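You operate a simulated robot arm through the tools that you are given. There is no shell and no other tool. Be economical: measure what you need, move in short steps, check, and stop when the job is done.

You run a simulated two-armed robot. Do the job below in one go: nothing can be reset, and whatever is moved stays where it is left.

Task
Pick up the can marked "lemon" from the top of the grading bench with one hand, pass it to the other hand and put it on the low bench. Set down upright: can.

The check looks at the end state, three seconds after you hand in, the way a careful person would. Anything else that was tipped, shoved, dropped, spilled or broken makes it a failure.

Robot
Two 7-joint arms with two-finger parallel grippers on one trunk, on a base that drives. Base frame: it is fixed to the floor where the robot stands at the start and does not move with it; the origin is under the middle of the robot, x ahead of it, y to its left, z up; the surface under the hand at the start is at about z = 800. Units: mm, rad, N and s.
The left shoulder is at the start at [77, 182, 1062], the right one opposite. With the tool pointing down near the work surface each hand reaches from about 320 to 760 mm from the robot's upright axis, wherever it stands, measured 20 degrees to its own side. Places, roughly: low bench [1800, 3800, 400]. Payload 3.91 kg a hand.
Tool frame (each hand has its own): the origin (TCP) lies between the finger pads and is the grasp point; the fingertips stand 30 mm ahead of it; z points along the fingers, y is the line along which they close. Largest opening 110 mm; finger width 20, thickness 10; the body of the gripper, 48 by 112 mm, starts 55 mm behind the TCP.
Orientation is told as [roll, pitch, yaw] about the base's x, y, z axes, in that order, counted from this pose: with the fingers straight down and closing along the base's y, the tool's x points along the base's -x, its y along +y and its z along -z.

Tools
- The arms move only by the tool jog_arm. It takes "left_moves", "right_moves" or both (then of equal length, played together; a hand with none holds still); each is a list that holds one entry, the list of rows, each a list of 7 numbers: the shift along the tool's x, y, z in units of 300 mm (1.0 is 300 mm), then the turn, a rotation vector about the tool's x, y, z in units of 90 degrees (1.0 is 90 degrees), then the finger opening in mm, from 0 to 110. In form: [[[dx, dy, dz, wx, wy, wz, hand], ...]]. A call has 1 to 10 rows; each row is the pose to reach, as a shift and turn from the pose commanded when the call began, along the tool's axes at that moment. A call with a number of a shift or a turn outside -1 to 1 is refused whole. Rows are played at 5 a second. More than 50 mm and 0.15 rad between two rows, or a gripper value outside its range, and nothing of the call is played. Where a pose cannot be reached the arm comes as near as it can. A force on the tool above 40 N (or 10 N above the force at the start of the call, whichever is more), or a blocked arm, ends the call early, and 0.2 s more pass. Each finger travels about 72 mm/s and halts on what it meets, pressing with about 23 N; the grip force reading is that of the motor and also rises with nothing between the fingers. The clock runs only during rows and for 0.2 s after the last one: add rows that repeat a pose to give the fingers time. It gives the time, the measured TCP pose, the force on the tool (base axes), the opening and the grip force at its end, in the units of the frame above (readings bear some noise), with the torque about the TCP (base axes, N m) and any sound that the robot's microphone picked up.
- Cameras (640 x 400 px; columns grow to the right, rows downward): "scene" is now at [213, -45.1, 1245.9]; the picture's right is [-0.51, -0.86, 0.00], its down [-0.51, 0.30, -0.80] and it looks along [0.69, -0.41, -0.59] (base axes); focal length 214 px, centre (320, 200). "left" rides on the left gripper at [72, -17, -103] in its tool frame; the picture's right is [0.23, 0.97, 0.00], its down [-0.76, 0.18, -0.62] and it looks along [-0.61, 0.14, 0.78] (tool axes); focal length 222 px, centre (320, 200). "right" rides on the right gripper at [72, 17, -103] in its tool frame; the picture's right is [-0.23, 0.97, 0.00], its down [-0.76, -0.18, -0.62] and it looks along [-0.61, -0.14, 0.78] (tool axes); focal length 222 px, centre (320, 200). There is no depth. A picture from a camera that has moved, and an enlarged one, comes with that camera's place and axes in the base frame and with its lens.
- camera(camera): a new picture of that camera. The clock stands still meanwhile.
- slide_trunk(by): slides the trunk up (or, below 0, down) by that many mm; the arms and the scene camera ride with it, the base frame stays. It gives what a move gives, with no picture.
- roll_base(legs): drives the robot by 1 to 6 legs, each [ahead, left, turn to the left] in mm, mm and rad, along the robot's own axes; the way and the turn of a leg run together, so that a leg with both is an arc; at most 1500 mm and 3.142 rad a leg. The arms and the cameras ride along, it lands a little off, and it stops where it bumps. It gives what a move gives.
- head_to(pan, tilt): turns the head with the scene camera to pan (to the left, within 1.396 rad either way) and tilt (down, from -0.506 to 1.204), counted from straight ahead of the robot. It gives what a move gives.
- zoom(camera, box): a new picture of the part [left, top, right, bottom] of that camera's present view, enlarged. The clock stands still meanwhile.
- finish_job(): hands the job in; it is judged then, once.

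Go step by step. Nothing tells you exact positions but the pictures and the camera data: compare them with the known pose of the tool, close in by small moves and look again before you grip or let go. The budget is 120 turns and 108 pictures, counting those below and the enlarged ones. Unless the task says otherwise, let go and move clear before handing in, and close with one line.

The tools are called after "Call:" as a command line: name --argument value ..., lists and objects as JSON in quotes. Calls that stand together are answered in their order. jog_arm: Moves the arms, as the interface text tells. Its arguments: {"type":"object","properties":{"left_moves":{"type":"array","items":{"type":"array","items":{"type":"array","items":{"type":"number"}}}},"right_moves":{"type":"array","items":{"type":"array","items":{"type":"array","items":{"type":"number"}}}}},"required":[]} The other tools are called the same way: slide_trunk (by) slides the trunk up or down; roll_base (legs) drives the base; head_to (pan, tilt) turns the head that bears the scene camera; camera (camera) takes a picture; zoom (camera, box) takes an enlarged picture of a part of a camera's view; finish_job () hands the job in.

At the start:

```text
t: 0.0
left_tool_pos: [432.3, -9.5, 1038.0]
left_ee_rot: [0.001, 0.002, 0.001]
left_ft_force: [0.3, 0.2, -0.1]
left_moment: [0.0, 0.01, 0.01]
left_grip_width: 110.3
left_grip_force: 0.1
right_tool_pos: [350.7, -312.0, 1131.6]
right_ee_rot: [-0.001, 0.0, 0.0]
right_ft_force: [-0.4, 0.1, 0.6]
right_moment: [0.01, -0.01, 0.03]
right_grip_width: 109.9
right_grip_force: 0.1
trunk travel left (down, up): [-325.0, 189.0]
robot x, y, heading: [0.3, 4.0, 0.001]
head pan, tilt: [-0.534, 0.637]
```

scene: 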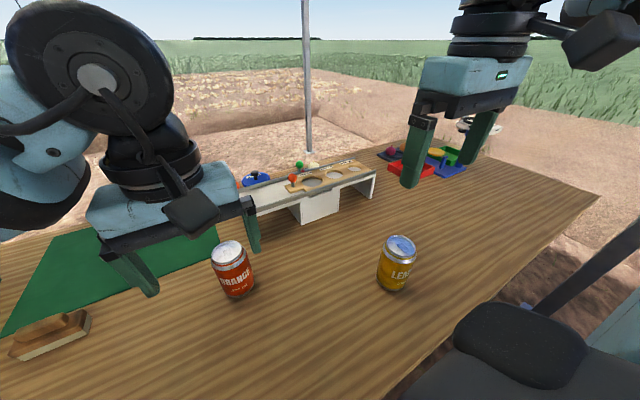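
right: 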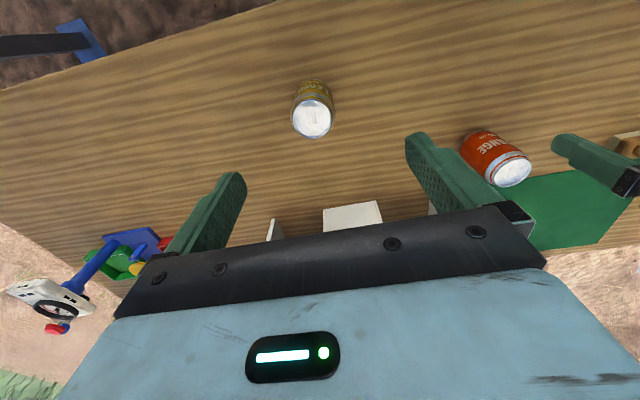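
left: 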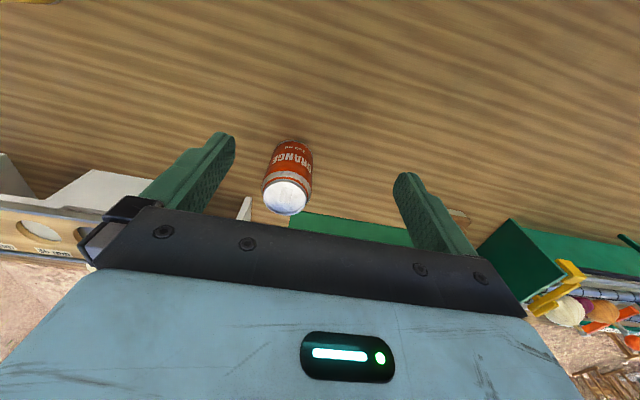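

The lemon can stands at about [385, -335], its top near z = 915, below the right hand. I plan to pick it top-down with the right hand and take it from the side with the left. First I zoom in to measure it.

Call:
zoom --camera "scene" --box '[340, 210, 460, 310]'

Call:
zoom --camera "right" --box '[260, 60, 380, 160]'

```text
4.00 times, centred on (400, 260) of scene
camera zoom: at [213.0, -45.1, 1245.9], right [-0.51, -0.86, 0.0], down [-0.51, 0.3, -0.8], along [0.69, -0.41, -0.59], focal length 858 px, centre (0, -40)
```

zoom: 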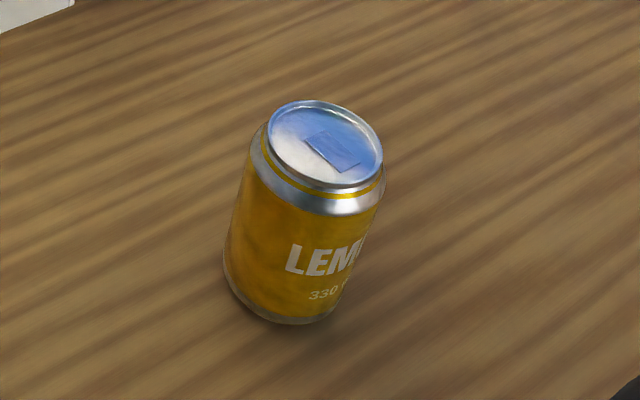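

```text
4.00 times, centred on (320, 110) of right
camera zoom: at [277.6, -293.9, 1234.8], right [0.23, 0.97, 0.0], down [0.76, -0.18, 0.62], along [0.61, -0.14, -0.78], focal length 888 px, centre (320, 560)
```

zoom: 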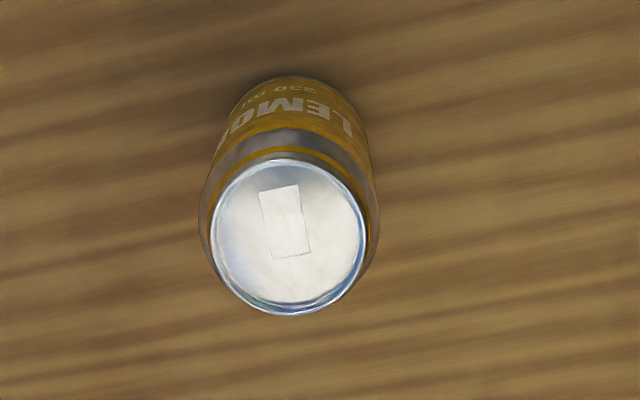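

Triangulating puts the can top at about [379, -331, ~920]. I move the right hand above it and look again.

Call:
jog_arm --right_moves '[[[-0.05, -0.03, 0.1, 0, 0, 0, 110], [-0.094, -0.063, 0.2, 0, 0, 0, 110], [-0.094, -0.063, 0.3, 0, 0, 0, 110], [-0.094, -0.063, 0.4, 0, 0, 0, 110], [-0.094, -0.063, 0.4, 0, 0, 0, 110]]]'

Call:
camera --camera "right"

Call:
camera --camera "scene"

```text
t: 1.2
left_tool_pos: [431.7, -7.9, 1038.9]
left_ee_rot: [0.0, -0.001, -0.001]
left_ft_force: [0.1, 0.4, -0.2]
left_moment: [-0.01, 0.01, 0.01]
left_grip_width: 110.0
left_grip_force: 0.1
right_tool_pos: [377.0, -330.0, 1011.8]
right_ee_rot: [-0.001, 0.002, -0.001]
right_ft_force: [0.5, 1.1, 0.0]
right_moment: [0.03, 0.0, 0.0]
right_grip_width: 109.8
right_grip_force: 0.1
trunk travel left (down, up): [-325.0, 189.0]
robot x, y, heading: [-1.4, -0.3, 0.002]
head pan, tilt: [-0.534, 0.637]
```

```text
102 pictures are left
camera right: at [303.1, -312.8, 1115.4], right [0.23, 0.97, 0.0], down [0.76, -0.18, 0.62], along [0.61, -0.14, -0.78], focal length 222 px, centre (320, 200)
```

right: 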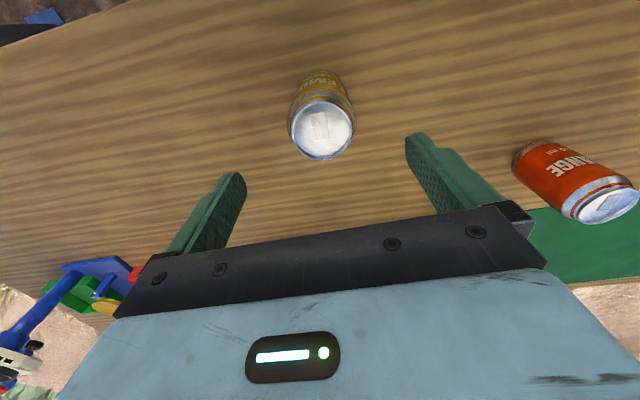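

```text
101 pictures are left
camera scene: at [212.8, -44.9, 1246.0], right [-0.51, -0.86, 0.0], down [-0.51, 0.3, -0.8], along [0.69, -0.41, -0.59], focal length 214 px, centre (320, 200)
```

scene: 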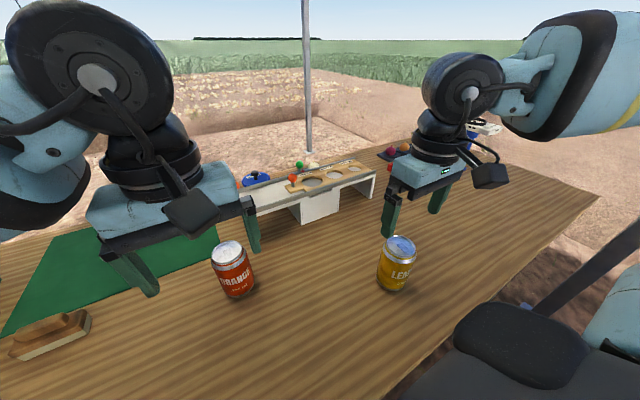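

The can is centred under the right hand at about [381, -330]. I lower the TCP to about z = 897 and close.

Call:
jog_arm --right_moves '[[[-0.01, 0, 0.12, 0, 0, 0, 110], [-0.01, 0, 0.24, 0, 0, 0, 110], [-0.01, 0, 0.33, 0, 0, 0, 110], [-0.01, 0, 0.383, 0, 0, 0, 110], [-0.01, 0, 0.383, 0, 0, 0, 110]]]'

Call:
zoom --camera "scene" --box '[320, 140, 520, 310]'

Call:
camera --camera "right"

```text
t: 2.4
left_tool_pos: [431.4, -9.4, 1038.2]
left_ee_rot: [0.001, -0.002, 0.0]
left_ft_force: [0.0, -0.1, 0.1]
left_moment: [-0.02, 0.02, -0.04]
left_grip_width: 109.9
left_grip_force: 0.1
right_tool_pos: [380.5, -331.9, 898.0]
right_ee_rot: [0.0, 0.001, 0.001]
right_ft_force: [-0.1, 0.4, 0.3]
right_moment: [-0.01, -0.04, -0.03]
right_grip_width: 109.9
right_grip_force: 0.2
trunk travel left (down, up): [-325.0, 189.0]
robot x, y, heading: [-2.8, -0.1, 0.007]
head pan, tilt: [-0.534, 0.637]
```

```text
2.35 times, centred on (420, 225) of scene
camera zoom: at [212.9, -45.1, 1245.9], right [-0.51, -0.86, 0.0], down [-0.51, 0.3, -0.8], along [0.69, -0.41, -0.59], focal length 505 px, centre (85, 141)
```

zoom: 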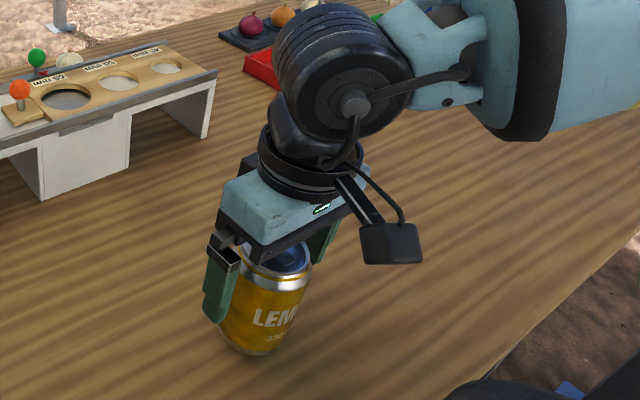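

```text
99 pictures are left
camera right: at [307.1, -314.1, 1001.4], right [0.23, 0.97, 0.0], down [0.76, -0.18, 0.62], along [0.61, -0.14, -0.78], focal length 222 px, centre (320, 200)
```

right: 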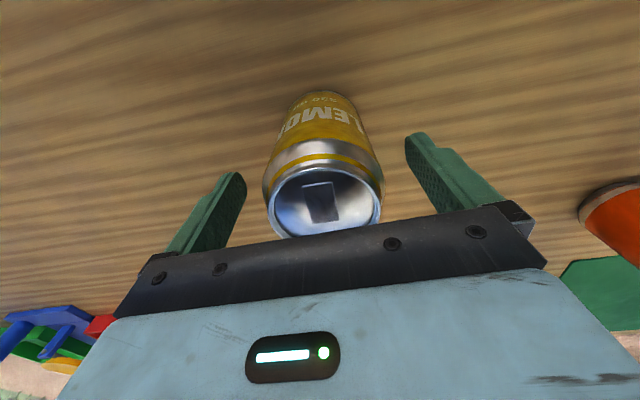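

The can sits between the fingers. I trim the position by a few millimetres and close.

Call:
jog_arm --right_moves '[[[0.007, 0.01, 0, 0, 0, 0, 110], [0.007, 0.01, 0, 0, 0, 0, 90], [0.007, 0.01, 0, 0, 0, 0, 75], [0.007, 0.01, 0, 0, 0, 0, 60], [0.007, 0.01, 0, 0, 0, 0, 50], [0.007, 0.01, 0, 0, 0, 0, 50], [0.007, 0.01, 0, 0, 0, 0, 50]]]'

Call:
camera --camera "right"

```text
t: 4.0
left_tool_pos: [432.8, -9.5, 1038.8]
left_ee_rot: [0.001, 0.002, 0.0]
left_ft_force: [0.1, -0.6, 0.1]
left_moment: [-0.02, 0.01, -0.01]
left_grip_width: 110.0
left_grip_force: 0.1
right_tool_pos: [379.4, -327.7, 897.2]
right_ee_rot: [0.0, 0.0, 0.001]
right_ft_force: [0.4, -1.0, -0.6]
right_moment: [-0.04, -0.01, 0.01]
right_grip_width: 65.6
right_grip_force: 22.8
trunk travel left (down, up): [-325.0, 189.0]
robot x, y, heading: [0.5, 2.9, -0.002]
head pan, tilt: [-0.534, 0.637]
```

```text
98 pictures are left
camera right: at [305.3, -311.2, 1000.9], right [0.23, 0.97, 0.0], down [0.76, -0.18, 0.62], along [0.61, -0.14, -0.78], focal length 222 px, centre (320, 200)
```

right: 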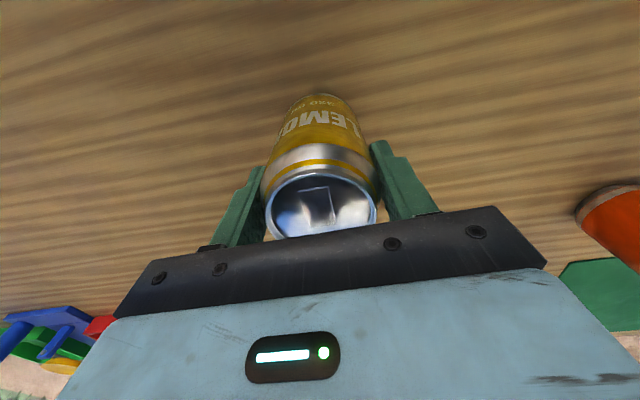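

Gripped at 65.6 mm. I lift straight up by about 210 mm.

Call:
jog_arm --right_moves '[[[0, 0, -0.1, 0, 0, 0, 50], [0, 0, -0.2, 0, 0, 0, 50], [0, 0, -0.3, 0, 0, 0, 50], [0, 0, -0.4, 0, 0, 0, 50], [0, 0, -0.5, 0, 0, 0, 50], [0, 0, -0.6, 0, 0, 0, 50], [0, 0, -0.7, 0, 0, 0, 50], [0, 0, -0.7, 0, 0, 0, 50]]]'

Call:
camera --camera "scene"

```text
t: 5.8
left_tool_pos: [431.3, -9.3, 1037.0]
left_ee_rot: [0.002, 0.0, 0.0]
left_ft_force: [0.1, -0.1, 0.1]
left_moment: [0.01, 0.02, -0.01]
left_grip_width: 110.3
left_grip_force: 0.1
right_tool_pos: [378.6, -324.1, 1107.5]
right_ee_rot: [-0.001, 0.0, 0.0]
right_ft_force: [-0.3, 0.0, 0.5]
right_moment: [-0.01, 0.02, -0.02]
right_grip_width: 50.1
right_grip_force: 0.1
trunk travel left (down, up): [-325.0, 189.0]
robot x, y, heading: [1.8, 2.7, -0.001]
head pan, tilt: [-0.534, 0.637]
```

```text
97 pictures are left
camera scene: at [213.1, -45.4, 1245.9], right [-0.51, -0.86, 0.0], down [-0.51, 0.3, -0.8], along [0.69, -0.41, -0.59], focal length 214 px, centre (320, 200)
```

scene: 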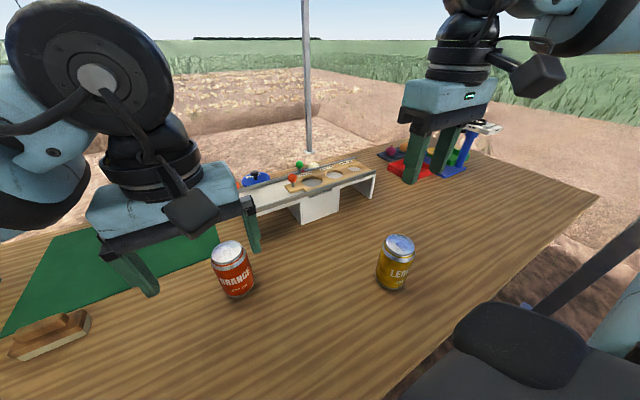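

The can slipped out and is still standing; the grip was too near the tapered neck. I look again from the right hand before retrying deeper.

Call:
zoom --camera "right" --box '[260, 60, 380, 160]'

Call:
zoom --camera "scene" --box '[340, 210, 460, 310]'

```text
4.00 times, centred on (320, 110) of right
camera zoom: at [305.7, -306.8, 1211.3], right [0.23, 0.97, 0.0], down [0.76, -0.18, 0.62], along [0.61, -0.14, -0.78], focal length 888 px, centre (320, 560)
```

zoom: 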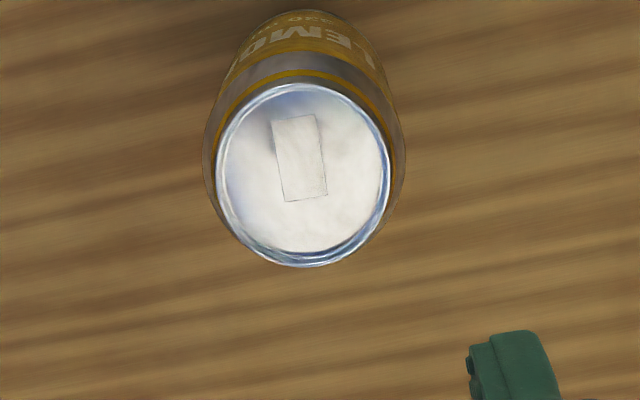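

```text
4.00 times, centred on (400, 260) of scene
camera zoom: at [213.1, -45.4, 1245.9], right [-0.51, -0.86, 0.0], down [-0.51, 0.3, -0.8], along [0.69, -0.41, -0.59], focal length 858 px, centre (0, -40)
```

zoom: 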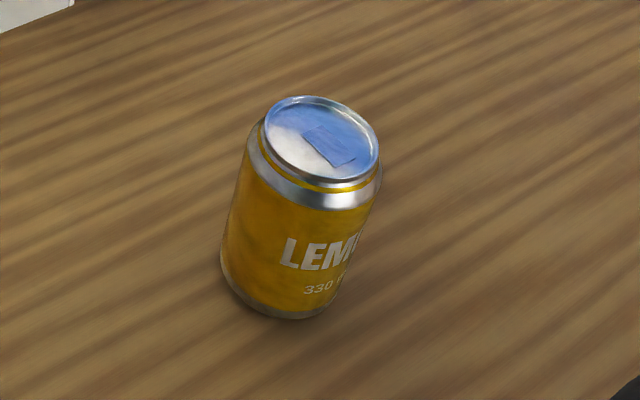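

The can barely moved and now stands at about [383, -329]. Its top is probably nearer z = 909, so I go down to z ≈ 880 with the hand open.

Call:
jog_arm --right_moves '[[[-0.013, -0.008, 0, 0, 0, 0, 80], [-0.013, -0.008, 0.0, 0, 0, 0, 110], [-0.013, -0.008, 0.15, 0, 0, 0, 110], [-0.013, -0.008, 0.3, 0, 0, 0, 110], [-0.013, -0.008, 0.45, 0, 0, 0, 110], [-0.013, -0.008, 0.55, 0, 0, 0, 110], [-0.013, -0.008, 0.65, 0, 0, 0, 110], [-0.013, -0.008, 0.71, 0, 0, 0, 110], [-0.013, -0.008, 0.753, 0, 0, 0, 110], [-0.013, -0.008, 0.753, 0, 0, 0, 110]]]'

Call:
camera --camera "right"

Call:
zoom --camera "scene" --box '[350, 180, 470, 300]'

```text
t: 8.0
left_tool_pos: [432.1, -8.3, 1038.1]
left_ee_rot: [0.002, 0.003, -0.001]
left_ft_force: [-0.3, -0.4, 0.6]
left_moment: [0.01, -0.01, -0.01]
left_grip_width: 110.2
left_grip_force: 0.0
right_tool_pos: [384.9, -329.5, 877.9]
right_ee_rot: [0.001, 0.001, 0.001]
right_ft_force: [-0.6, 0.2, -1.1]
right_moment: [-0.01, 0.02, 0.03]
right_grip_width: 110.3
right_grip_force: 0.1
trunk travel left (down, up): [-325.0, 189.0]
robot x, y, heading: [-0.7, -0.7, -0.001]
head pan, tilt: [-0.534, 0.637]
```

```text
94 pictures are left
camera right: at [311.3, -312.7, 982.2], right [0.23, 0.97, 0.0], down [0.76, -0.18, 0.62], along [0.61, -0.14, -0.78], focal length 222 px, centre (320, 200)
```

right: 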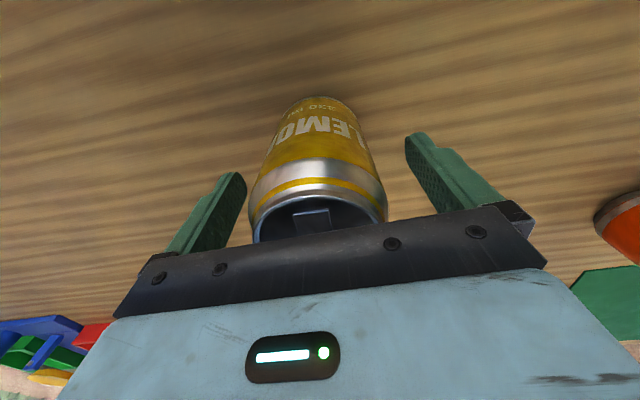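

```text
3.33 times, centred on (410, 240) of scene
camera zoom: at [212.9, -45.1, 1245.9], right [-0.51, -0.86, 0.0], down [-0.51, 0.3, -0.8], along [0.69, -0.41, -0.59], focal length 715 px, centre (20, 67)
```

zoom: 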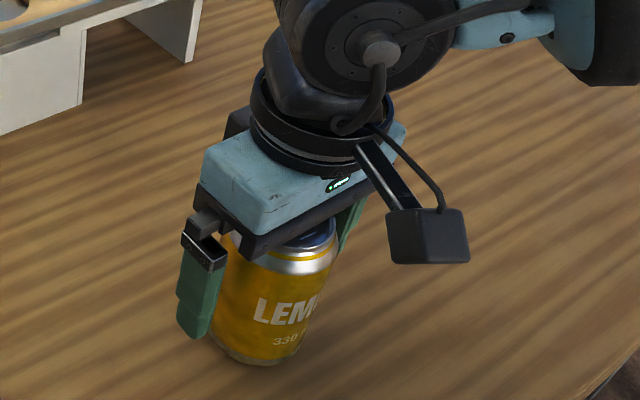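

The hand is now about 30 mm over the rim. I close and lift slightly to test the hold.

Call:
jog_arm --right_moves '[[[0, 0, 0, 0, 0, 0, 90], [0, 0, 0, 0, 0, 0, 75], [0, 0, 0, 0, 0, 0, 60], [0, 0, 0, 0, 0, 0, 40], [0, 0, 0, 0, 0, 0, 30], [0, 0, 0, 0, 0, 0, 30], [0, 0, 0, 0, 0, 0, 30]]]'

Call:
jog_arm --right_moves '[[[0, 0, -0.02, 0, 0, 0, 30], [0, 0, -0.04, 0, 0, 0, 30], [0, 0, -0.06, 0, 0, 0, 30], [0, 0, -0.08, 0, 0, 0, 30], [0, 0, -0.1, 0, 0, 0, 30]]]'

Call:
camera --camera "right"

Call:
zoom --camera "scene" --box '[350, 180, 470, 300]'

```text
t: 9.6
left_tool_pos: [431.1, -9.9, 1038.8]
left_ee_rot: [-0.001, -0.001, 0.0]
left_ft_force: [-0.6, 0.4, 0.1]
left_moment: [0.04, 0.0, 0.0]
left_grip_width: 110.0
left_grip_force: 0.1
right_tool_pos: [385.0, -331.0, 877.7]
right_ee_rot: [-0.001, 0.0, -0.001]
right_ft_force: [-0.3, -1.4, 1.1]
right_moment: [-0.15, 0.05, 0.04]
right_grip_width: 65.6
right_grip_force: 22.8
trunk travel left (down, up): [-325.0, 189.0]
robot x, y, heading: [0.3, 1.5, 0.003]
head pan, tilt: [-0.534, 0.637]
```

```text
t: 10.8
left_tool_pos: [431.2, -8.6, 1038.3]
left_ee_rot: [0.0, 0.0, 0.0]
left_ft_force: [-0.7, 0.3, 1.0]
left_moment: [0.03, 0.02, 0.0]
left_grip_width: 109.8
left_grip_force: 0.0
right_tool_pos: [384.0, -330.0, 910.7]
right_ee_rot: [0.0, 0.0, 0.001]
right_ft_force: [0.0, -0.4, -3.8]
right_moment: [-0.04, 0.0, 0.02]
right_grip_width: 65.4
right_grip_force: 22.8
trunk travel left (down, up): [-325.0, 189.0]
robot x, y, heading: [-3.3, -0.3, -0.001]
head pan, tilt: [-0.534, 0.637]
```

```text
92 pictures are left
camera right: at [310.0, -313.6, 1013.6], right [0.23, 0.97, 0.0], down [0.76, -0.18, 0.62], along [0.61, -0.14, -0.78], focal length 222 px, centre (320, 200)
```

right: 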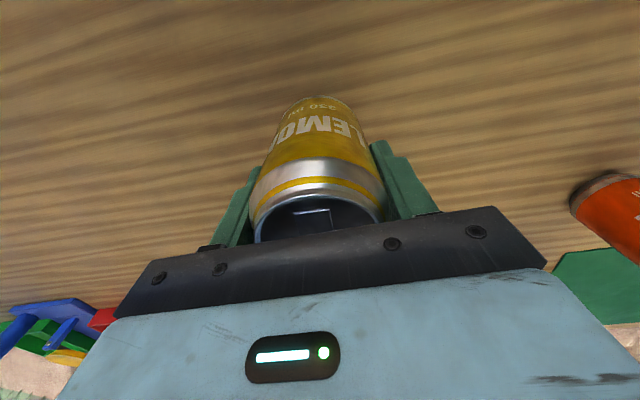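

```text
3.33 times, centred on (410, 240) of scene
camera zoom: at [213.1, -45.2, 1245.9], right [-0.51, -0.86, 0.0], down [-0.51, 0.3, -0.8], along [0.69, -0.41, -0.59], focal length 715 px, centre (20, 67)
```

zoom: 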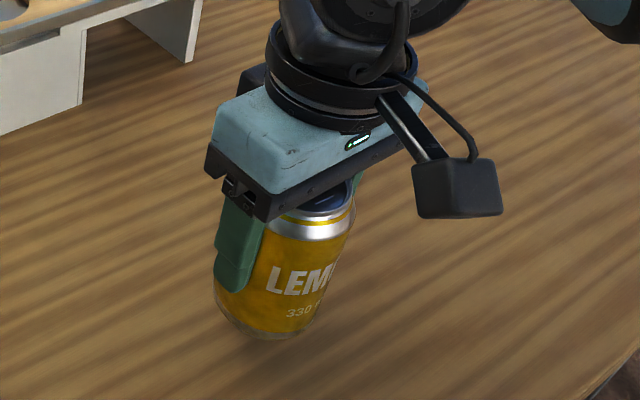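

The can is held with 30 mm of clearance and reads about 3.8 N. I lift it and yaw the right hand 90° to the side, so the left hand can reach in from the left.

Call:
jog_arm --right_moves '[[[0, 0, -0.06, 0, 0, -0.09, 30], [0, 0, -0.12, 0, 0, -0.18, 30], [0, 0, -0.18, 0, 0, -0.27, 30], [0, 0, -0.24, 0, 0, -0.36, 30], [0, 0, -0.3, 0, 0, -0.45, 30], [0, 0, -0.36, 0, 0, -0.54, 30], [0, 0, -0.42, 0, 0, -0.63, 30], [0, 0, -0.48, 0, 0, -0.72, 30], [0, 0, -0.54, 0, 0, -0.81, 30], [0, 0, -0.6, 0, 0, -0.9, 30]]]'

Call:
camera --camera "scene"

```text
t: 13.0
left_tool_pos: [432.4, -8.8, 1038.5]
left_ee_rot: [0.001, 0.0, 0.002]
left_ft_force: [-0.3, -0.3, 0.6]
left_moment: [0.0, 0.02, -0.05]
left_grip_width: 110.2
left_grip_force: 0.0
right_tool_pos: [319.8, -236.4, 1071.6]
right_ee_rot: [0.001, 0.0, 1.413]
right_ft_force: [-0.1, 0.3, -3.3]
right_moment: [0.01, 0.03, 0.0]
right_grip_width: 65.6
right_grip_force: 23.1
right hand out of reach, approached as far as the arm can: row 6, 7, 8, 9, 10
trunk travel left (down, up): [-325.0, 189.0]
robot x, y, heading: [-0.4, -3.4, -0.003]
head pan, tilt: [-0.534, 0.637]
```

```text
90 pictures are left
camera scene: at [213.7, -44.9, 1245.8], right [-0.51, -0.86, 0.0], down [-0.51, 0.3, -0.8], along [0.69, -0.41, -0.59], focal length 214 px, centre (320, 200)
```

scene: 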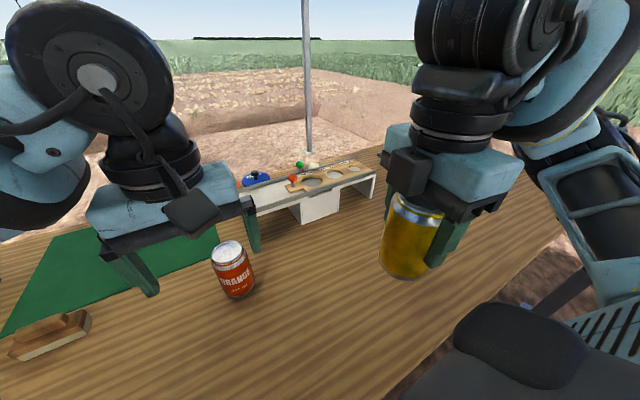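

The can is held; the right hand could not reach the full yaw there and drifted inward. Next I turn the left hand toward its side-grasp pose (pointing right and slightly down, camera up) while moving it left.

Call:
jog_arm --left_moves '[[[0, 0.037, -0.013, 0.042, 0.042, -0.066, 110], [0, 0.074, -0.026, 0.084, 0.084, -0.132, 110], [0, 0.111, -0.039, 0.126, 0.126, -0.198, 110], [0, 0.148, -0.052, 0.168, 0.168, -0.264, 110], [0, 0.185, -0.065, 0.21, 0.21, -0.33, 110], [0, 0.222, -0.078, 0.253, 0.253, -0.397, 110], [0, 0.259, -0.091, 0.295, 0.295, -0.463, 110], [0, 0.296, -0.104, 0.337, 0.337, -0.529, 110], [0, 0.333, -0.117, 0.379, 0.379, -0.595, 110], [0, 0.37, -0.13, 0.421, 0.421, -0.661, 110]]]'

Call:
camera --camera "scene"

```text
t: 15.2
left_tool_pos: [430.6, 100.1, 1078.6]
left_ee_rot: [-0.271, 0.862, 0.993]
left_ft_force: [0.0, 0.0, -0.6]
left_moment: [0.02, -0.02, -0.01]
left_grip_width: 110.0
left_grip_force: 0.1
right_tool_pos: [318.7, -236.3, 1071.4]
right_ee_rot: [0.001, 0.002, 1.413]
right_ft_force: [-0.3, -0.8, -3.0]
right_moment: [0.03, 0.02, 0.0]
right_grip_width: 65.5
right_grip_force: 23.9
trunk travel left (down, up): [-325.0, 189.0]
robot x, y, heading: [0.8, 0.4, 0.001]
head pan, tilt: [-0.534, 0.637]
```

```text
89 pictures are left
camera scene: at [213.0, -44.8, 1245.9], right [-0.51, -0.86, 0.0], down [-0.51, 0.3, -0.8], along [0.69, -0.41, -0.59], focal length 214 px, centre (320, 200)
```

scene: 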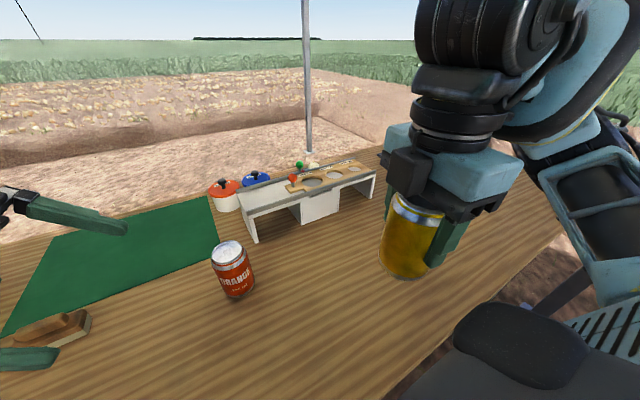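

The left hand turns well. I finish its rotation and bring the can toward the centre.

Call:
jog_arm --left_moves '[[[0, 0, 0, 0.047, 0.047, -0.073, 110], [0, 0, 0, 0.094, 0.094, -0.147, 110], [0, 0, 0, 0.14, 0.14, -0.22, 110], [0, 0, 0, 0.14, 0.14, -0.22, 110], [0, 0, 0, 0.14, 0.14, -0.22, 110], [0, 0, 0, 0.14, 0.14, -0.22, 110], [0, 0, 0, 0.14, 0.14, -0.22, 110]]]' --right_moves '[[[-0.041, -0.044, -0.01, 0, 0, -0.016, 30], [-0.082, -0.088, -0.02, 0, 0, -0.032, 30], [-0.123, -0.132, -0.03, 0, 0, -0.048, 30], [-0.164, -0.177, -0.03, 0, 0, -0.064, 30], [-0.205, -0.221, -0.03, 0, 0, -0.08, 30], [-0.245, -0.265, -0.03, 0, 0, -0.1, 30], [-0.245, -0.265, -0.03, 0, 0, -0.1, 30]]]'

Call:
head_to --pan -0.1 --tilt 0.6

Call:
camera --camera "scene"

Call:
camera --camera "left"

```text
refused: row 1 steps farther than a row can; nothing moved
```

```text
t: 16.1
left_tool_pos: [431.4, 100.6, 1077.2]
left_ee_rot: [-0.272, 0.859, 0.992]
left_ft_force: [0.0, 0.5, 0.3]
left_moment: [-0.02, 0.0, -0.01]
left_grip_width: 109.9
left_grip_force: 0.1
right_tool_pos: [319.0, -237.0, 1072.0]
right_ee_rot: [0.002, -0.001, 1.411]
right_ft_force: [-0.2, -0.4, -3.3]
right_moment: [-0.01, -0.04, 0.01]
right_grip_width: 65.5
right_grip_force: 23.0
trunk travel left (down, up): [-325.0, 189.0]
robot x, y, heading: [-1.3, 2.9, 0.002]
head pan, tilt: [-0.099, 0.6]
```

```text
88 pictures are left
camera scene: at [226.0, -9.7, 1249.0], right [-0.1, -0.99, 0.0], down [-0.56, 0.06, -0.82], along [0.82, -0.08, -0.57], focal length 214 px, centre (320, 200)
```

scene: 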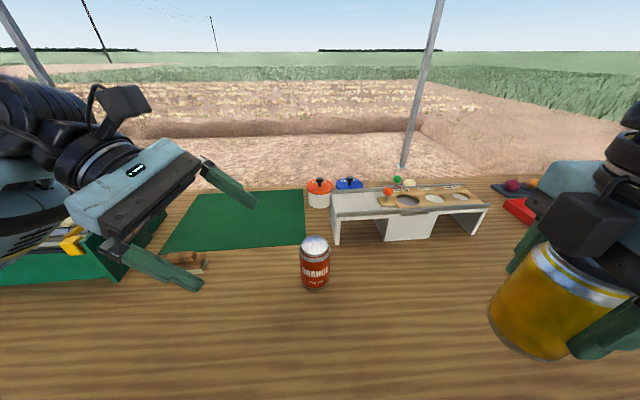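

```text
87 pictures are left
camera left: at [438.7, 131.9, 1199.7], right [-0.97, 0.22, 0.0], down [0.22, 0.95, -0.22], along [-0.05, -0.21, -0.98], focal length 222 px, centre (320, 200)
```

left: 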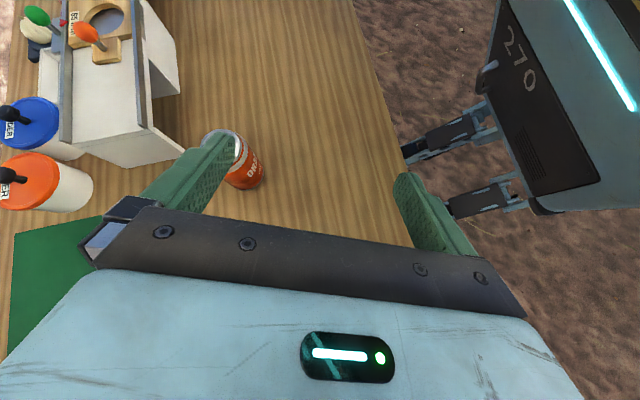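

The refusal was just my turn step being slightly too large. I finish the left rotation with smaller steps, and give the right hand a small test move to see which commanded pose it counts from.

Call:
jog_arm --left_moves '[[[0, 0, 0, 0.035, 0.035, -0.055, 110], [0, 0, 0, 0.07, 0.07, -0.11, 110], [0, 0, 0, 0.105, 0.105, -0.165, 110], [0, 0, 0, 0.14, 0.14, -0.22, 110], [0, 0, 0, 0.14, 0.14, -0.22, 110]]]' --right_moves '[[[-0.01, -0.01, 0, 0, 0, 0, 30], [-0.02, -0.02, 0, 0, 0, 0, 30], [-0.03, -0.03, 0, 0, 0, 0, 30], [-0.04, -0.04, 0, 0, 0, 0, 30], [-0.04, -0.04, 0, 0, 0, 0, 30]]]'

```text
t: 17.3
left_tool_pos: [431.9, 102.4, 1078.2]
left_ee_rot: [0.003, 1.134, 1.573]
left_ft_force: [-0.2, -0.1, -1.2]
left_moment: [0.04, 0.0, 0.03]
left_grip_width: 109.9
left_grip_force: 0.0
right_tool_pos: [331.5, -225.3, 1071.4]
right_ee_rot: [0.0, -0.001, 1.413]
right_ft_force: [0.1, 0.2, -3.8]
right_moment: [-0.01, 0.0, 0.0]
right_grip_width: 65.6
right_grip_force: 22.9
trunk travel left (down, up): [-325.0, 189.0]
robot x, y, heading: [1.9, 1.3, 0.002]
head pan, tilt: [-0.099, 0.6]
```

The move counts from the actual pose, as hoped. I bring the can to about [420, -160, 1080] and square the yaw.

Call:
jog_arm --right_moves '[[[-0.037, -0.037, -0.005, 0, 0, -0.014, 30], [-0.074, -0.073, -0.01, 0, 0, -0.028, 30], [-0.111, -0.11, -0.015, 0, 0, -0.043, 30], [-0.149, -0.146, -0.02, 0, 0, -0.057, 30], [-0.186, -0.183, -0.03, 0, 0, -0.071, 30], [-0.223, -0.22, -0.03, 0, 0, -0.085, 30], [-0.26, -0.256, -0.03, 0, 0, -0.1, 30], [-0.26, -0.256, -0.03, 0, 0, -0.1, 30]]]'

Call:
camera --camera "scene"

Call:
camera --camera "left"

```text
t: 19.1
left_tool_pos: [431.6, 102.1, 1075.8]
left_ee_rot: [-0.001, 1.135, 1.569]
left_ft_force: [0.6, 0.5, -0.2]
left_moment: [-0.02, -0.01, 0.03]
left_grip_width: 110.2
left_grip_force: 0.0
right_tool_pos: [356.7, -140.0, 1067.5]
right_ee_rot: [-0.001, 0.0, 1.569]
right_ft_force: [0.8, 0.4, -3.9]
right_moment: [-0.01, 0.0, 0.0]
right_grip_width: 65.4
right_grip_force: 23.1
right hand out of reach, approached as far as the arm can: row 1, 2, 3, 4, 5, 6, 7, 8
trunk travel left (down, up): [-325.0, 189.0]
robot x, y, heading: [3.3, 2.1, -0.0]
head pan, tilt: [-0.099, 0.6]
```

```text
86 pictures are left
camera scene: at [226.1, -9.4, 1249.0], right [-0.1, -1.0, 0.0], down [-0.56, 0.06, -0.82], along [0.82, -0.08, -0.57], focal length 214 px, centre (320, 200)
```

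scene: 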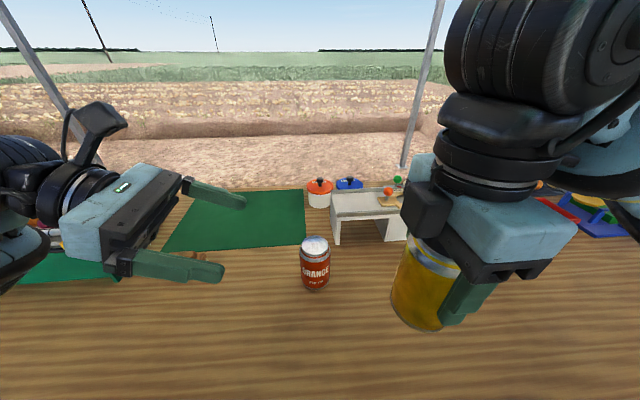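

```text
85 pictures are left
camera left: at [449.0, 163.2, 1185.1], right [-0.97, -0.1, 0.21], down [-0.18, 0.89, -0.43], along [-0.14, -0.45, -0.88], focal length 222 px, centre (320, 200)
```

left: 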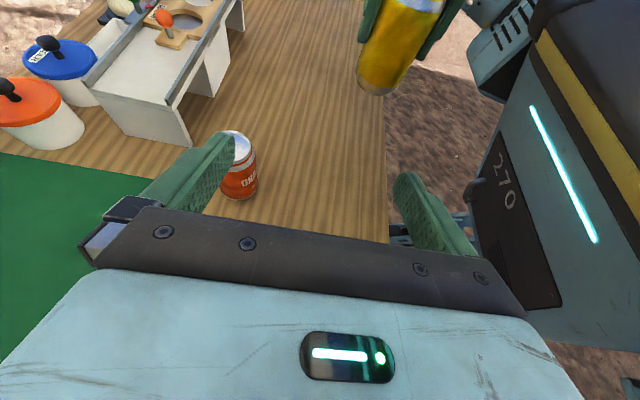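

The right hand squared up at about [357, -140, 1067]. I check its camera placement and the can from that side.

Call:
camera --camera "right"

Call:
zoom --camera "scene" --box '[360, 120, 600, 350]'

```text
84 pictures are left
camera right: at [338.5, -211.8, 1171.0], right [-0.97, 0.23, 0.0], down [0.18, 0.76, 0.62], along [0.14, 0.61, -0.78], focal length 222 px, centre (320, 200)
```

right: 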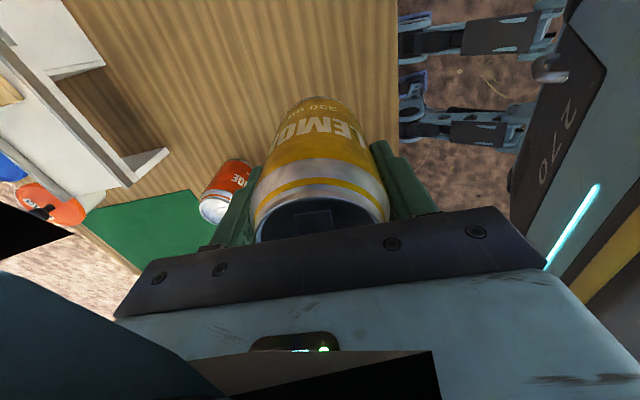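

```text
1.74 times, centred on (480, 235) of scene
camera zoom: at [226.1, -9.4, 1249.0], right [-0.1, -1.0, 0.0], down [-0.56, 0.06, -0.82], along [0.82, -0.08, -0.57], focal length 373 px, centre (42, 139)
```

zoom: 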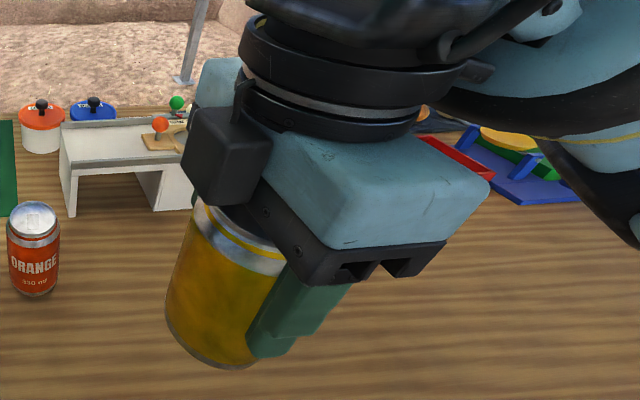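

The gripper has a block on its far side, so I'd rather come in past the finger side. I bring the right hand back to about 30° yaw a little farther out, and reduce the left tilt to 20°.

Call:
jog_arm --right_moves '[[[0, -0.02, -0.01, 0, 0, 0.083, 30], [0, -0.04, -0.02, 0, 0, 0.166, 30], [0, -0.06, -0.03, 0, 0, 0.25, 30], [0, -0.08, -0.04, 0, 0, 0.333, 30], [0, -0.1, -0.05, 0, 0, 0.416, 30], [0, -0.12, -0.06, 0, 0, 0.5, 30], [0, -0.14, -0.067, 0, 0, 0.583, 30], [0, -0.15, -0.067, 0, 0, 0.667, 30], [0, -0.15, -0.067, 0, 0, 0.667, 30]]]' --left_moves '[[[0, 0, 0, 0, 0.028, 0, 110], [0, 0, 0, 0, 0.056, 0, 110], [0, 0, 0, 0, 0.056, 0, 110], [0, 0, 0, 0, 0.056, 0, 110], [0, 0, 0, 0, 0.056, 0, 110], [0, 0, 0, 0, 0.056, 0, 110], [0, 0, 0, 0, 0.056, 0, 110], [0, 0, 0, 0, 0.056, 0, 110], [0, 0, 0, 0, 0.056, 0, 110]]]'

Call:
camera --camera "scene"

Call:
camera --camera "left"

```text
t: 21.1
left_tool_pos: [432.0, 100.8, 1077.1]
left_ee_rot: [-0.001, 1.222, 1.569]
left_ft_force: [0.1, -0.1, -0.4]
left_moment: [0.01, 0.02, 0.0]
left_grip_width: 110.0
left_grip_force: 0.2
right_tool_pos: [401.0, -137.4, 1088.3]
right_ee_rot: [-0.001, 0.001, 0.52]
right_ft_force: [-0.4, 0.0, -3.5]
right_moment: [0.01, 0.02, -0.06]
right_grip_width: 65.5
right_grip_force: 22.9
trunk travel left (down, up): [-325.0, 189.0]
robot x, y, heading: [2.7, 0.7, -0.004]
head pan, tilt: [-0.099, 0.6]
```

```text
82 pictures are left
camera scene: at [226.2, -9.6, 1249.0], right [-0.1, -1.0, 0.0], down [-0.56, 0.06, -0.82], along [0.82, -0.08, -0.57], focal length 214 px, centre (320, 200)
```

scene: 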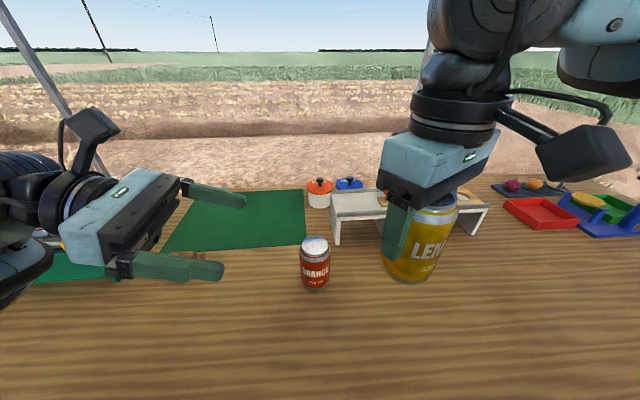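

```text
81 pictures are left
camera left: at [449.5, 172.6, 1179.5], right [-0.97, -0.08, 0.21], down [-0.18, 0.85, -0.5], along [-0.14, -0.53, -0.84], focal length 222 px, centre (320, 200)
```

left: 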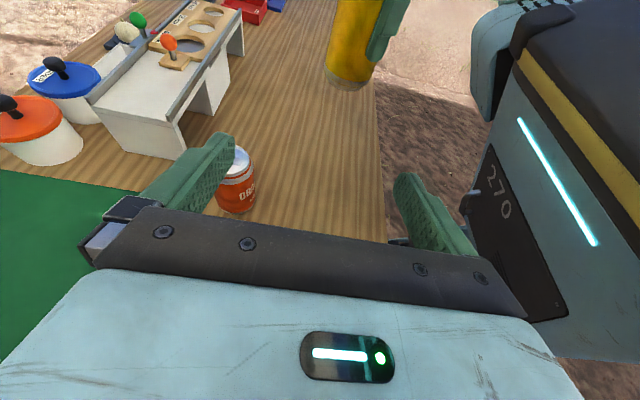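

The can's axis is at about [401, -137] with its bottom near z = 1012. I bring the left hand to a pre-approach point, 120 mm back along its own axis.

Call:
jog_arm --left_moves '[[[0.044, 0.026, 0.087, 0, 0, 0, 110], [0.088, 0.052, 0.174, 0, 0, 0, 110], [0.132, 0.077, 0.261, 0, 0, 0, 110], [0.176, 0.103, 0.348, 0, 0, 0, 110], [0.176, 0.103, 0.348, 0, 0, 0, 110]]]'

Call:
camera --camera "left"

Call:
camera --camera "scene"

```text
t: 22.3
left_tool_pos: [404.5, -14.1, 1093.1]
left_ee_rot: [0.0, 1.221, 1.57]
left_ft_force: [-0.2, -0.4, 0.6]
left_moment: [-0.02, -0.01, -0.02]
left_grip_width: 109.8
left_grip_force: 0.0
right_tool_pos: [401.7, -136.9, 1087.5]
right_ee_rot: [0.001, 0.0, 0.525]
right_ft_force: [-0.5, -0.4, -2.9]
right_moment: [0.0, 0.02, 0.0]
right_grip_width: 65.5
right_grip_force: 23.0
trunk travel left (down, up): [-325.0, 189.0]
robot x, y, heading: [0.6, 1.8, 0.004]
head pan, tilt: [-0.099, 0.6]
```

```text
80 pictures are left
camera left: at [421.8, 56.8, 1195.2], right [-0.97, -0.08, 0.21], down [-0.18, 0.85, -0.5], along [-0.14, -0.53, -0.84], focal length 222 px, centre (320, 200)
```

left: 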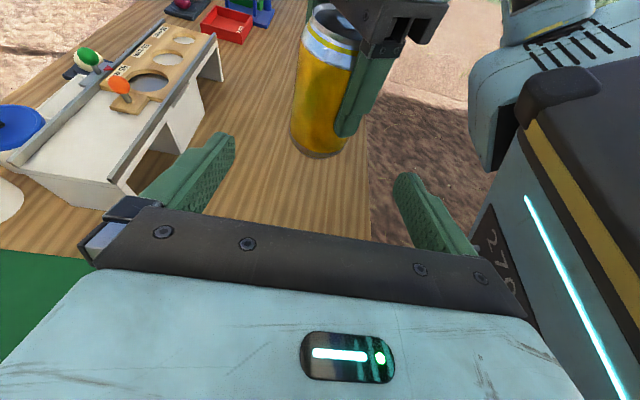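

```text
79 pictures are left
camera scene: at [226.0, -9.1, 1249.0], right [-0.1, -1.0, 0.0], down [-0.56, 0.06, -0.83], along [0.82, -0.08, -0.57], focal length 214 px, centre (320, 200)
```

scene: 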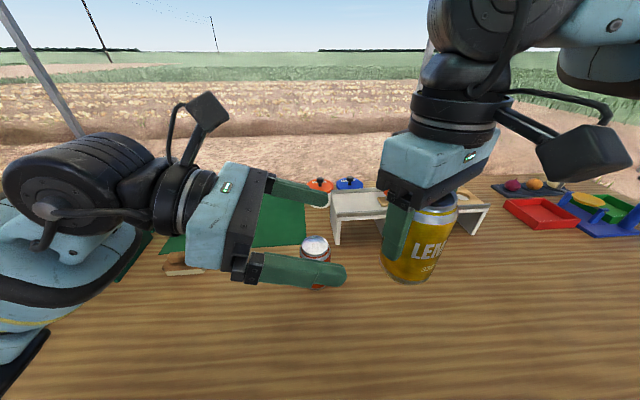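

The pre-approach is lined up. I advance along the tool axis in two stages, checking midway.

Call:
jog_arm --left_moves '[[[0.002, 0.003, 0.06, 0, 0, 0, 110], [0.004, 0.006, 0.12, 0, 0, 0, 110], [0.006, 0.007, 0.18, 0, 0, 0, 110], [0.006, 0.007, 0.24, 0, 0, 0, 110], [0.006, 0.007, 0.24, 0, 0, 0, 110]]]'

Call:
camera --camera "left"

Call:
camera --camera "scene"

```text
t: 23.5
left_tool_pos: [401.8, -81.0, 1068.7]
left_ee_rot: [-0.003, 1.222, 1.568]
left_ft_force: [0.5, -0.6, 0.3]
left_moment: [0.02, -0.03, 0.03]
left_grip_width: 109.8
left_grip_force: 0.2
right_tool_pos: [402.2, -137.5, 1088.7]
right_ee_rot: [0.0, -0.001, 0.523]
right_ft_force: [0.7, -0.2, -3.9]
right_moment: [-0.01, -0.01, -0.03]
right_grip_width: 65.7
right_grip_force: 23.1
trunk travel left (down, up): [-325.0, 189.0]
robot x, y, heading: [-0.7, 2.6, -0.002]
head pan, tilt: [-0.099, 0.6]
```

```text
78 pictures are left
camera left: at [418.6, -10.3, 1171.8], right [-0.97, -0.08, 0.21], down [-0.18, 0.85, -0.5], along [-0.14, -0.53, -0.84], focal length 222 px, centre (320, 200)
```

left: 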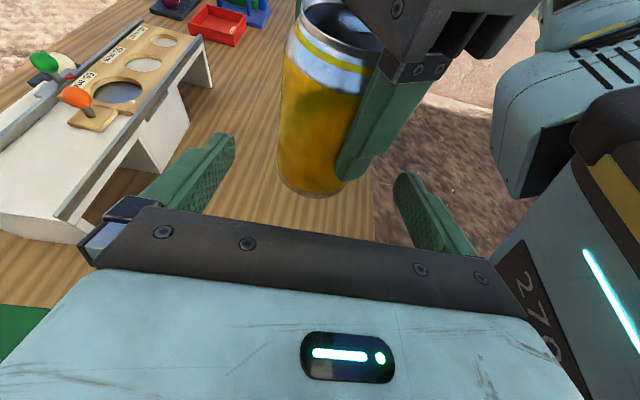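

```text
77 pictures are left
camera scene: at [226.0, -9.3, 1249.1], right [-0.1, -1.0, 0.0], down [-0.56, 0.06, -0.83], along [0.82, -0.08, -0.57], focal length 214 px, centre (320, 200)
```

scene: 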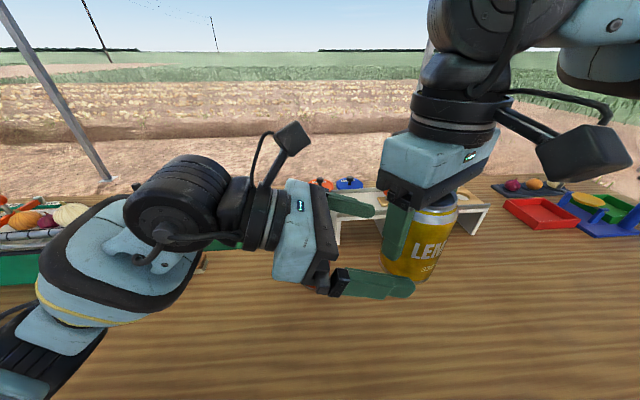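

Everything is clear so far. I go the remaining 47 mm slowly.

Call:
jog_arm --left_moves '[[[0, 0, 0.04, 0, 0, 0, 110], [0, 0, 0.08, 0, 0, 0, 110], [0, 0, 0.12, 0, 0, 0, 110], [0, 0, 0.157, 0, 0, 0, 110], [0, 0, 0.157, 0, 0, 0, 110]]]'

Call:
camera --camera "left"

Call:
zoom --camera "scene" --box '[280, 100, 520, 320]'

```text
t: 24.7
left_tool_pos: [400.0, -124.7, 1052.8]
left_ee_rot: [-0.001, 1.222, 1.572]
left_ft_force: [0.8, -0.4, 0.1]
left_moment: [-0.03, 0.0, 0.02]
left_grip_width: 110.0
left_grip_force: 0.1
right_tool_pos: [401.3, -137.2, 1089.0]
right_ee_rot: [0.0, 0.0, 0.523]
right_ft_force: [-0.4, -0.3, -3.8]
right_moment: [0.04, 0.01, -0.02]
right_grip_width: 65.6
right_grip_force: 23.0
trunk travel left (down, up): [-325.0, 189.0]
robot x, y, heading: [1.7, -2.6, 0.003]
head pan, tilt: [-0.099, 0.6]
```

```text
76 pictures are left
camera left: at [417.1, -55.0, 1154.4], right [-0.97, -0.08, 0.21], down [-0.18, 0.85, -0.5], along [-0.14, -0.53, -0.84], focal length 222 px, centre (320, 200)
```

left: 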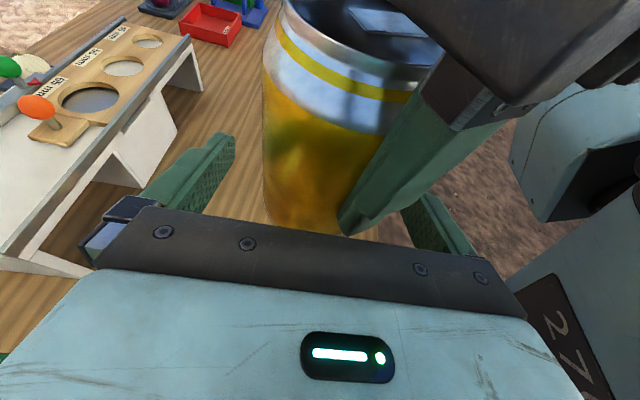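

```text
1.82 times, centred on (400, 210) of scene
camera zoom: at [226.0, -9.4, 1249.1], right [-0.1, -1.0, 0.0], down [-0.56, 0.06, -0.82], along [0.82, -0.08, -0.57], focal length 390 px, centre (174, 182)
```

zoom: 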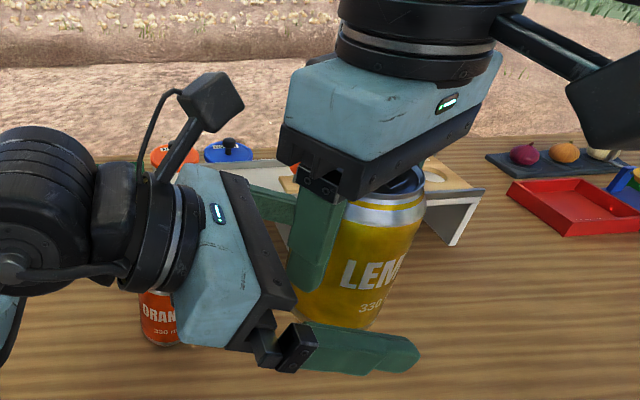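

The left fingers straddle the lower can, clear of the right fingers. I close the left hand.

Call:
jog_arm --left_moves '[[[0, 0, 0, 0, 0, 0, 95], [0, 0, 0, 0, 0, 0, 85], [0, 0, 0, 0, 0, 0, 75], [0, 0, 0, 0, 0, 0, 65], [0, 0, 0, 0, 0, 0, 50], [0, 0, 0, 0, 0, 0, 40], [0, 0, 0, 0, 0, 0, 30], [0, 0, 0, 0, 0, 0, 30]]]'

Call:
camera --camera "left"

Call:
zoom --camera "scene" --box '[280, 100, 520, 320]'

```text
t: 26.5
left_tool_pos: [401.1, -126.1, 1051.9]
left_ee_rot: [0.0, 1.221, 1.572]
left_ft_force: [9.7, -2.0, 0.5]
left_moment: [-0.02, 0.16, -0.12]
left_grip_width: 65.0
left_grip_force: 23.0
right_tool_pos: [401.2, -137.2, 1089.6]
right_ee_rot: [0.0, -0.001, 0.523]
right_ft_force: [-9.9, 3.6, -3.4]
right_moment: [0.14, 0.2, 0.2]
right_grip_width: 65.7
right_grip_force: 22.6
trunk travel left (down, up): [-325.0, 189.0]
robot x, y, heading: [1.3, 2.3, 0.004]
head pan, tilt: [-0.099, 0.6]
```

```text
74 pictures are left
camera left: at [417.6, -54.8, 1154.5], right [-0.97, -0.08, 0.21], down [-0.18, 0.85, -0.5], along [-0.14, -0.53, -0.84], focal length 222 px, centre (320, 200)
```

left: 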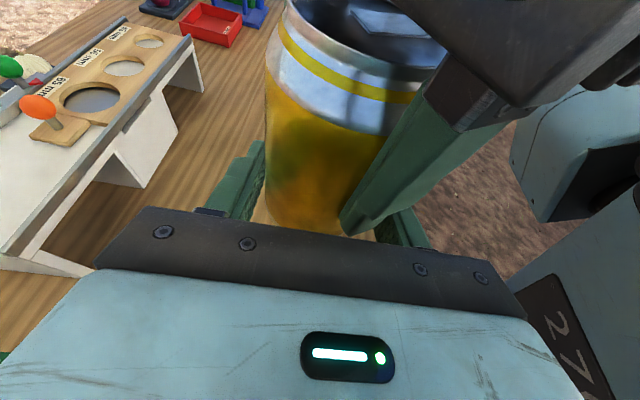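

```text
1.82 times, centred on (400, 210) of scene
camera zoom: at [226.0, -9.5, 1249.0], right [-0.1, -1.0, 0.0], down [-0.56, 0.06, -0.82], along [0.82, -0.08, -0.57], focal length 390 px, centre (174, 182)
```

zoom: 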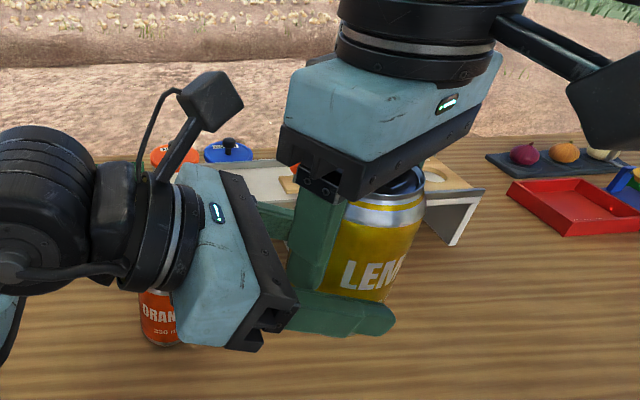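

Both hands hold the can. I open the right hand a little and check that the left carries the weight.

Call:
jog_arm --right_moves '[[[0, 0, 0, 0, 0, 0, 64], [0, 0, 0, 0, 0, 0, 68], [0, 0, 0, 0, 0, 0, 72], [0, 0, 0, 0, 0, 0, 76], [0, 0, 0, 0, 0, 0, 80], [0, 0, 0, 0, 0, 0, 80]]]'

Call:
camera --camera "left"

Call:
zoom --camera "scene" --box '[280, 100, 520, 320]'

```text
t: 27.9
left_tool_pos: [399.1, -126.2, 1052.2]
left_ee_rot: [-0.003, 1.221, 1.569]
left_ft_force: [-0.3, -1.1, -1.5]
left_moment: [0.04, 0.03, -0.01]
left_grip_width: 65.1
left_grip_force: 22.8
right_tool_pos: [403.0, -136.7, 1088.3]
right_ee_rot: [0.0, -0.001, 0.524]
right_ft_force: [-0.3, 0.3, -0.4]
right_moment: [-0.02, 0.03, 0.06]
right_grip_width: 80.1
right_grip_force: 0.1
trunk travel left (down, up): [-325.0, 189.0]
robot x, y, heading: [-1.8, -3.2, -0.001]
head pan, tilt: [-0.099, 0.6]
```

```text
72 pictures are left
camera left: at [417.1, -55.0, 1154.5], right [-0.97, -0.08, 0.21], down [-0.18, 0.85, -0.5], along [-0.14, -0.53, -0.84], focal length 222 px, centre (320, 200)
```

left: 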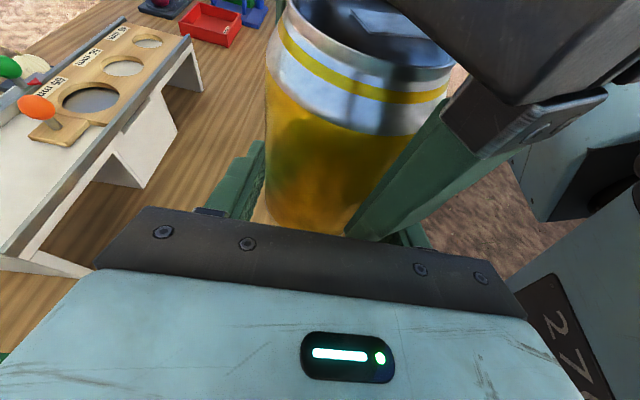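

```text
1.82 times, centred on (400, 210) of scene
camera zoom: at [226.0, -9.5, 1249.0], right [-0.1, -1.0, 0.0], down [-0.56, 0.06, -0.82], along [0.82, -0.08, -0.57], focal length 390 px, centre (174, 182)
```

zoom: 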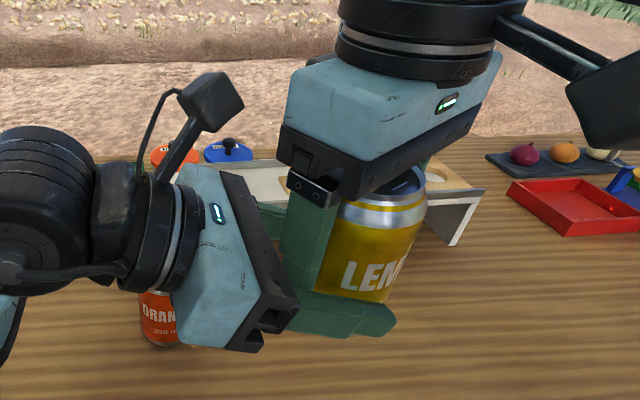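

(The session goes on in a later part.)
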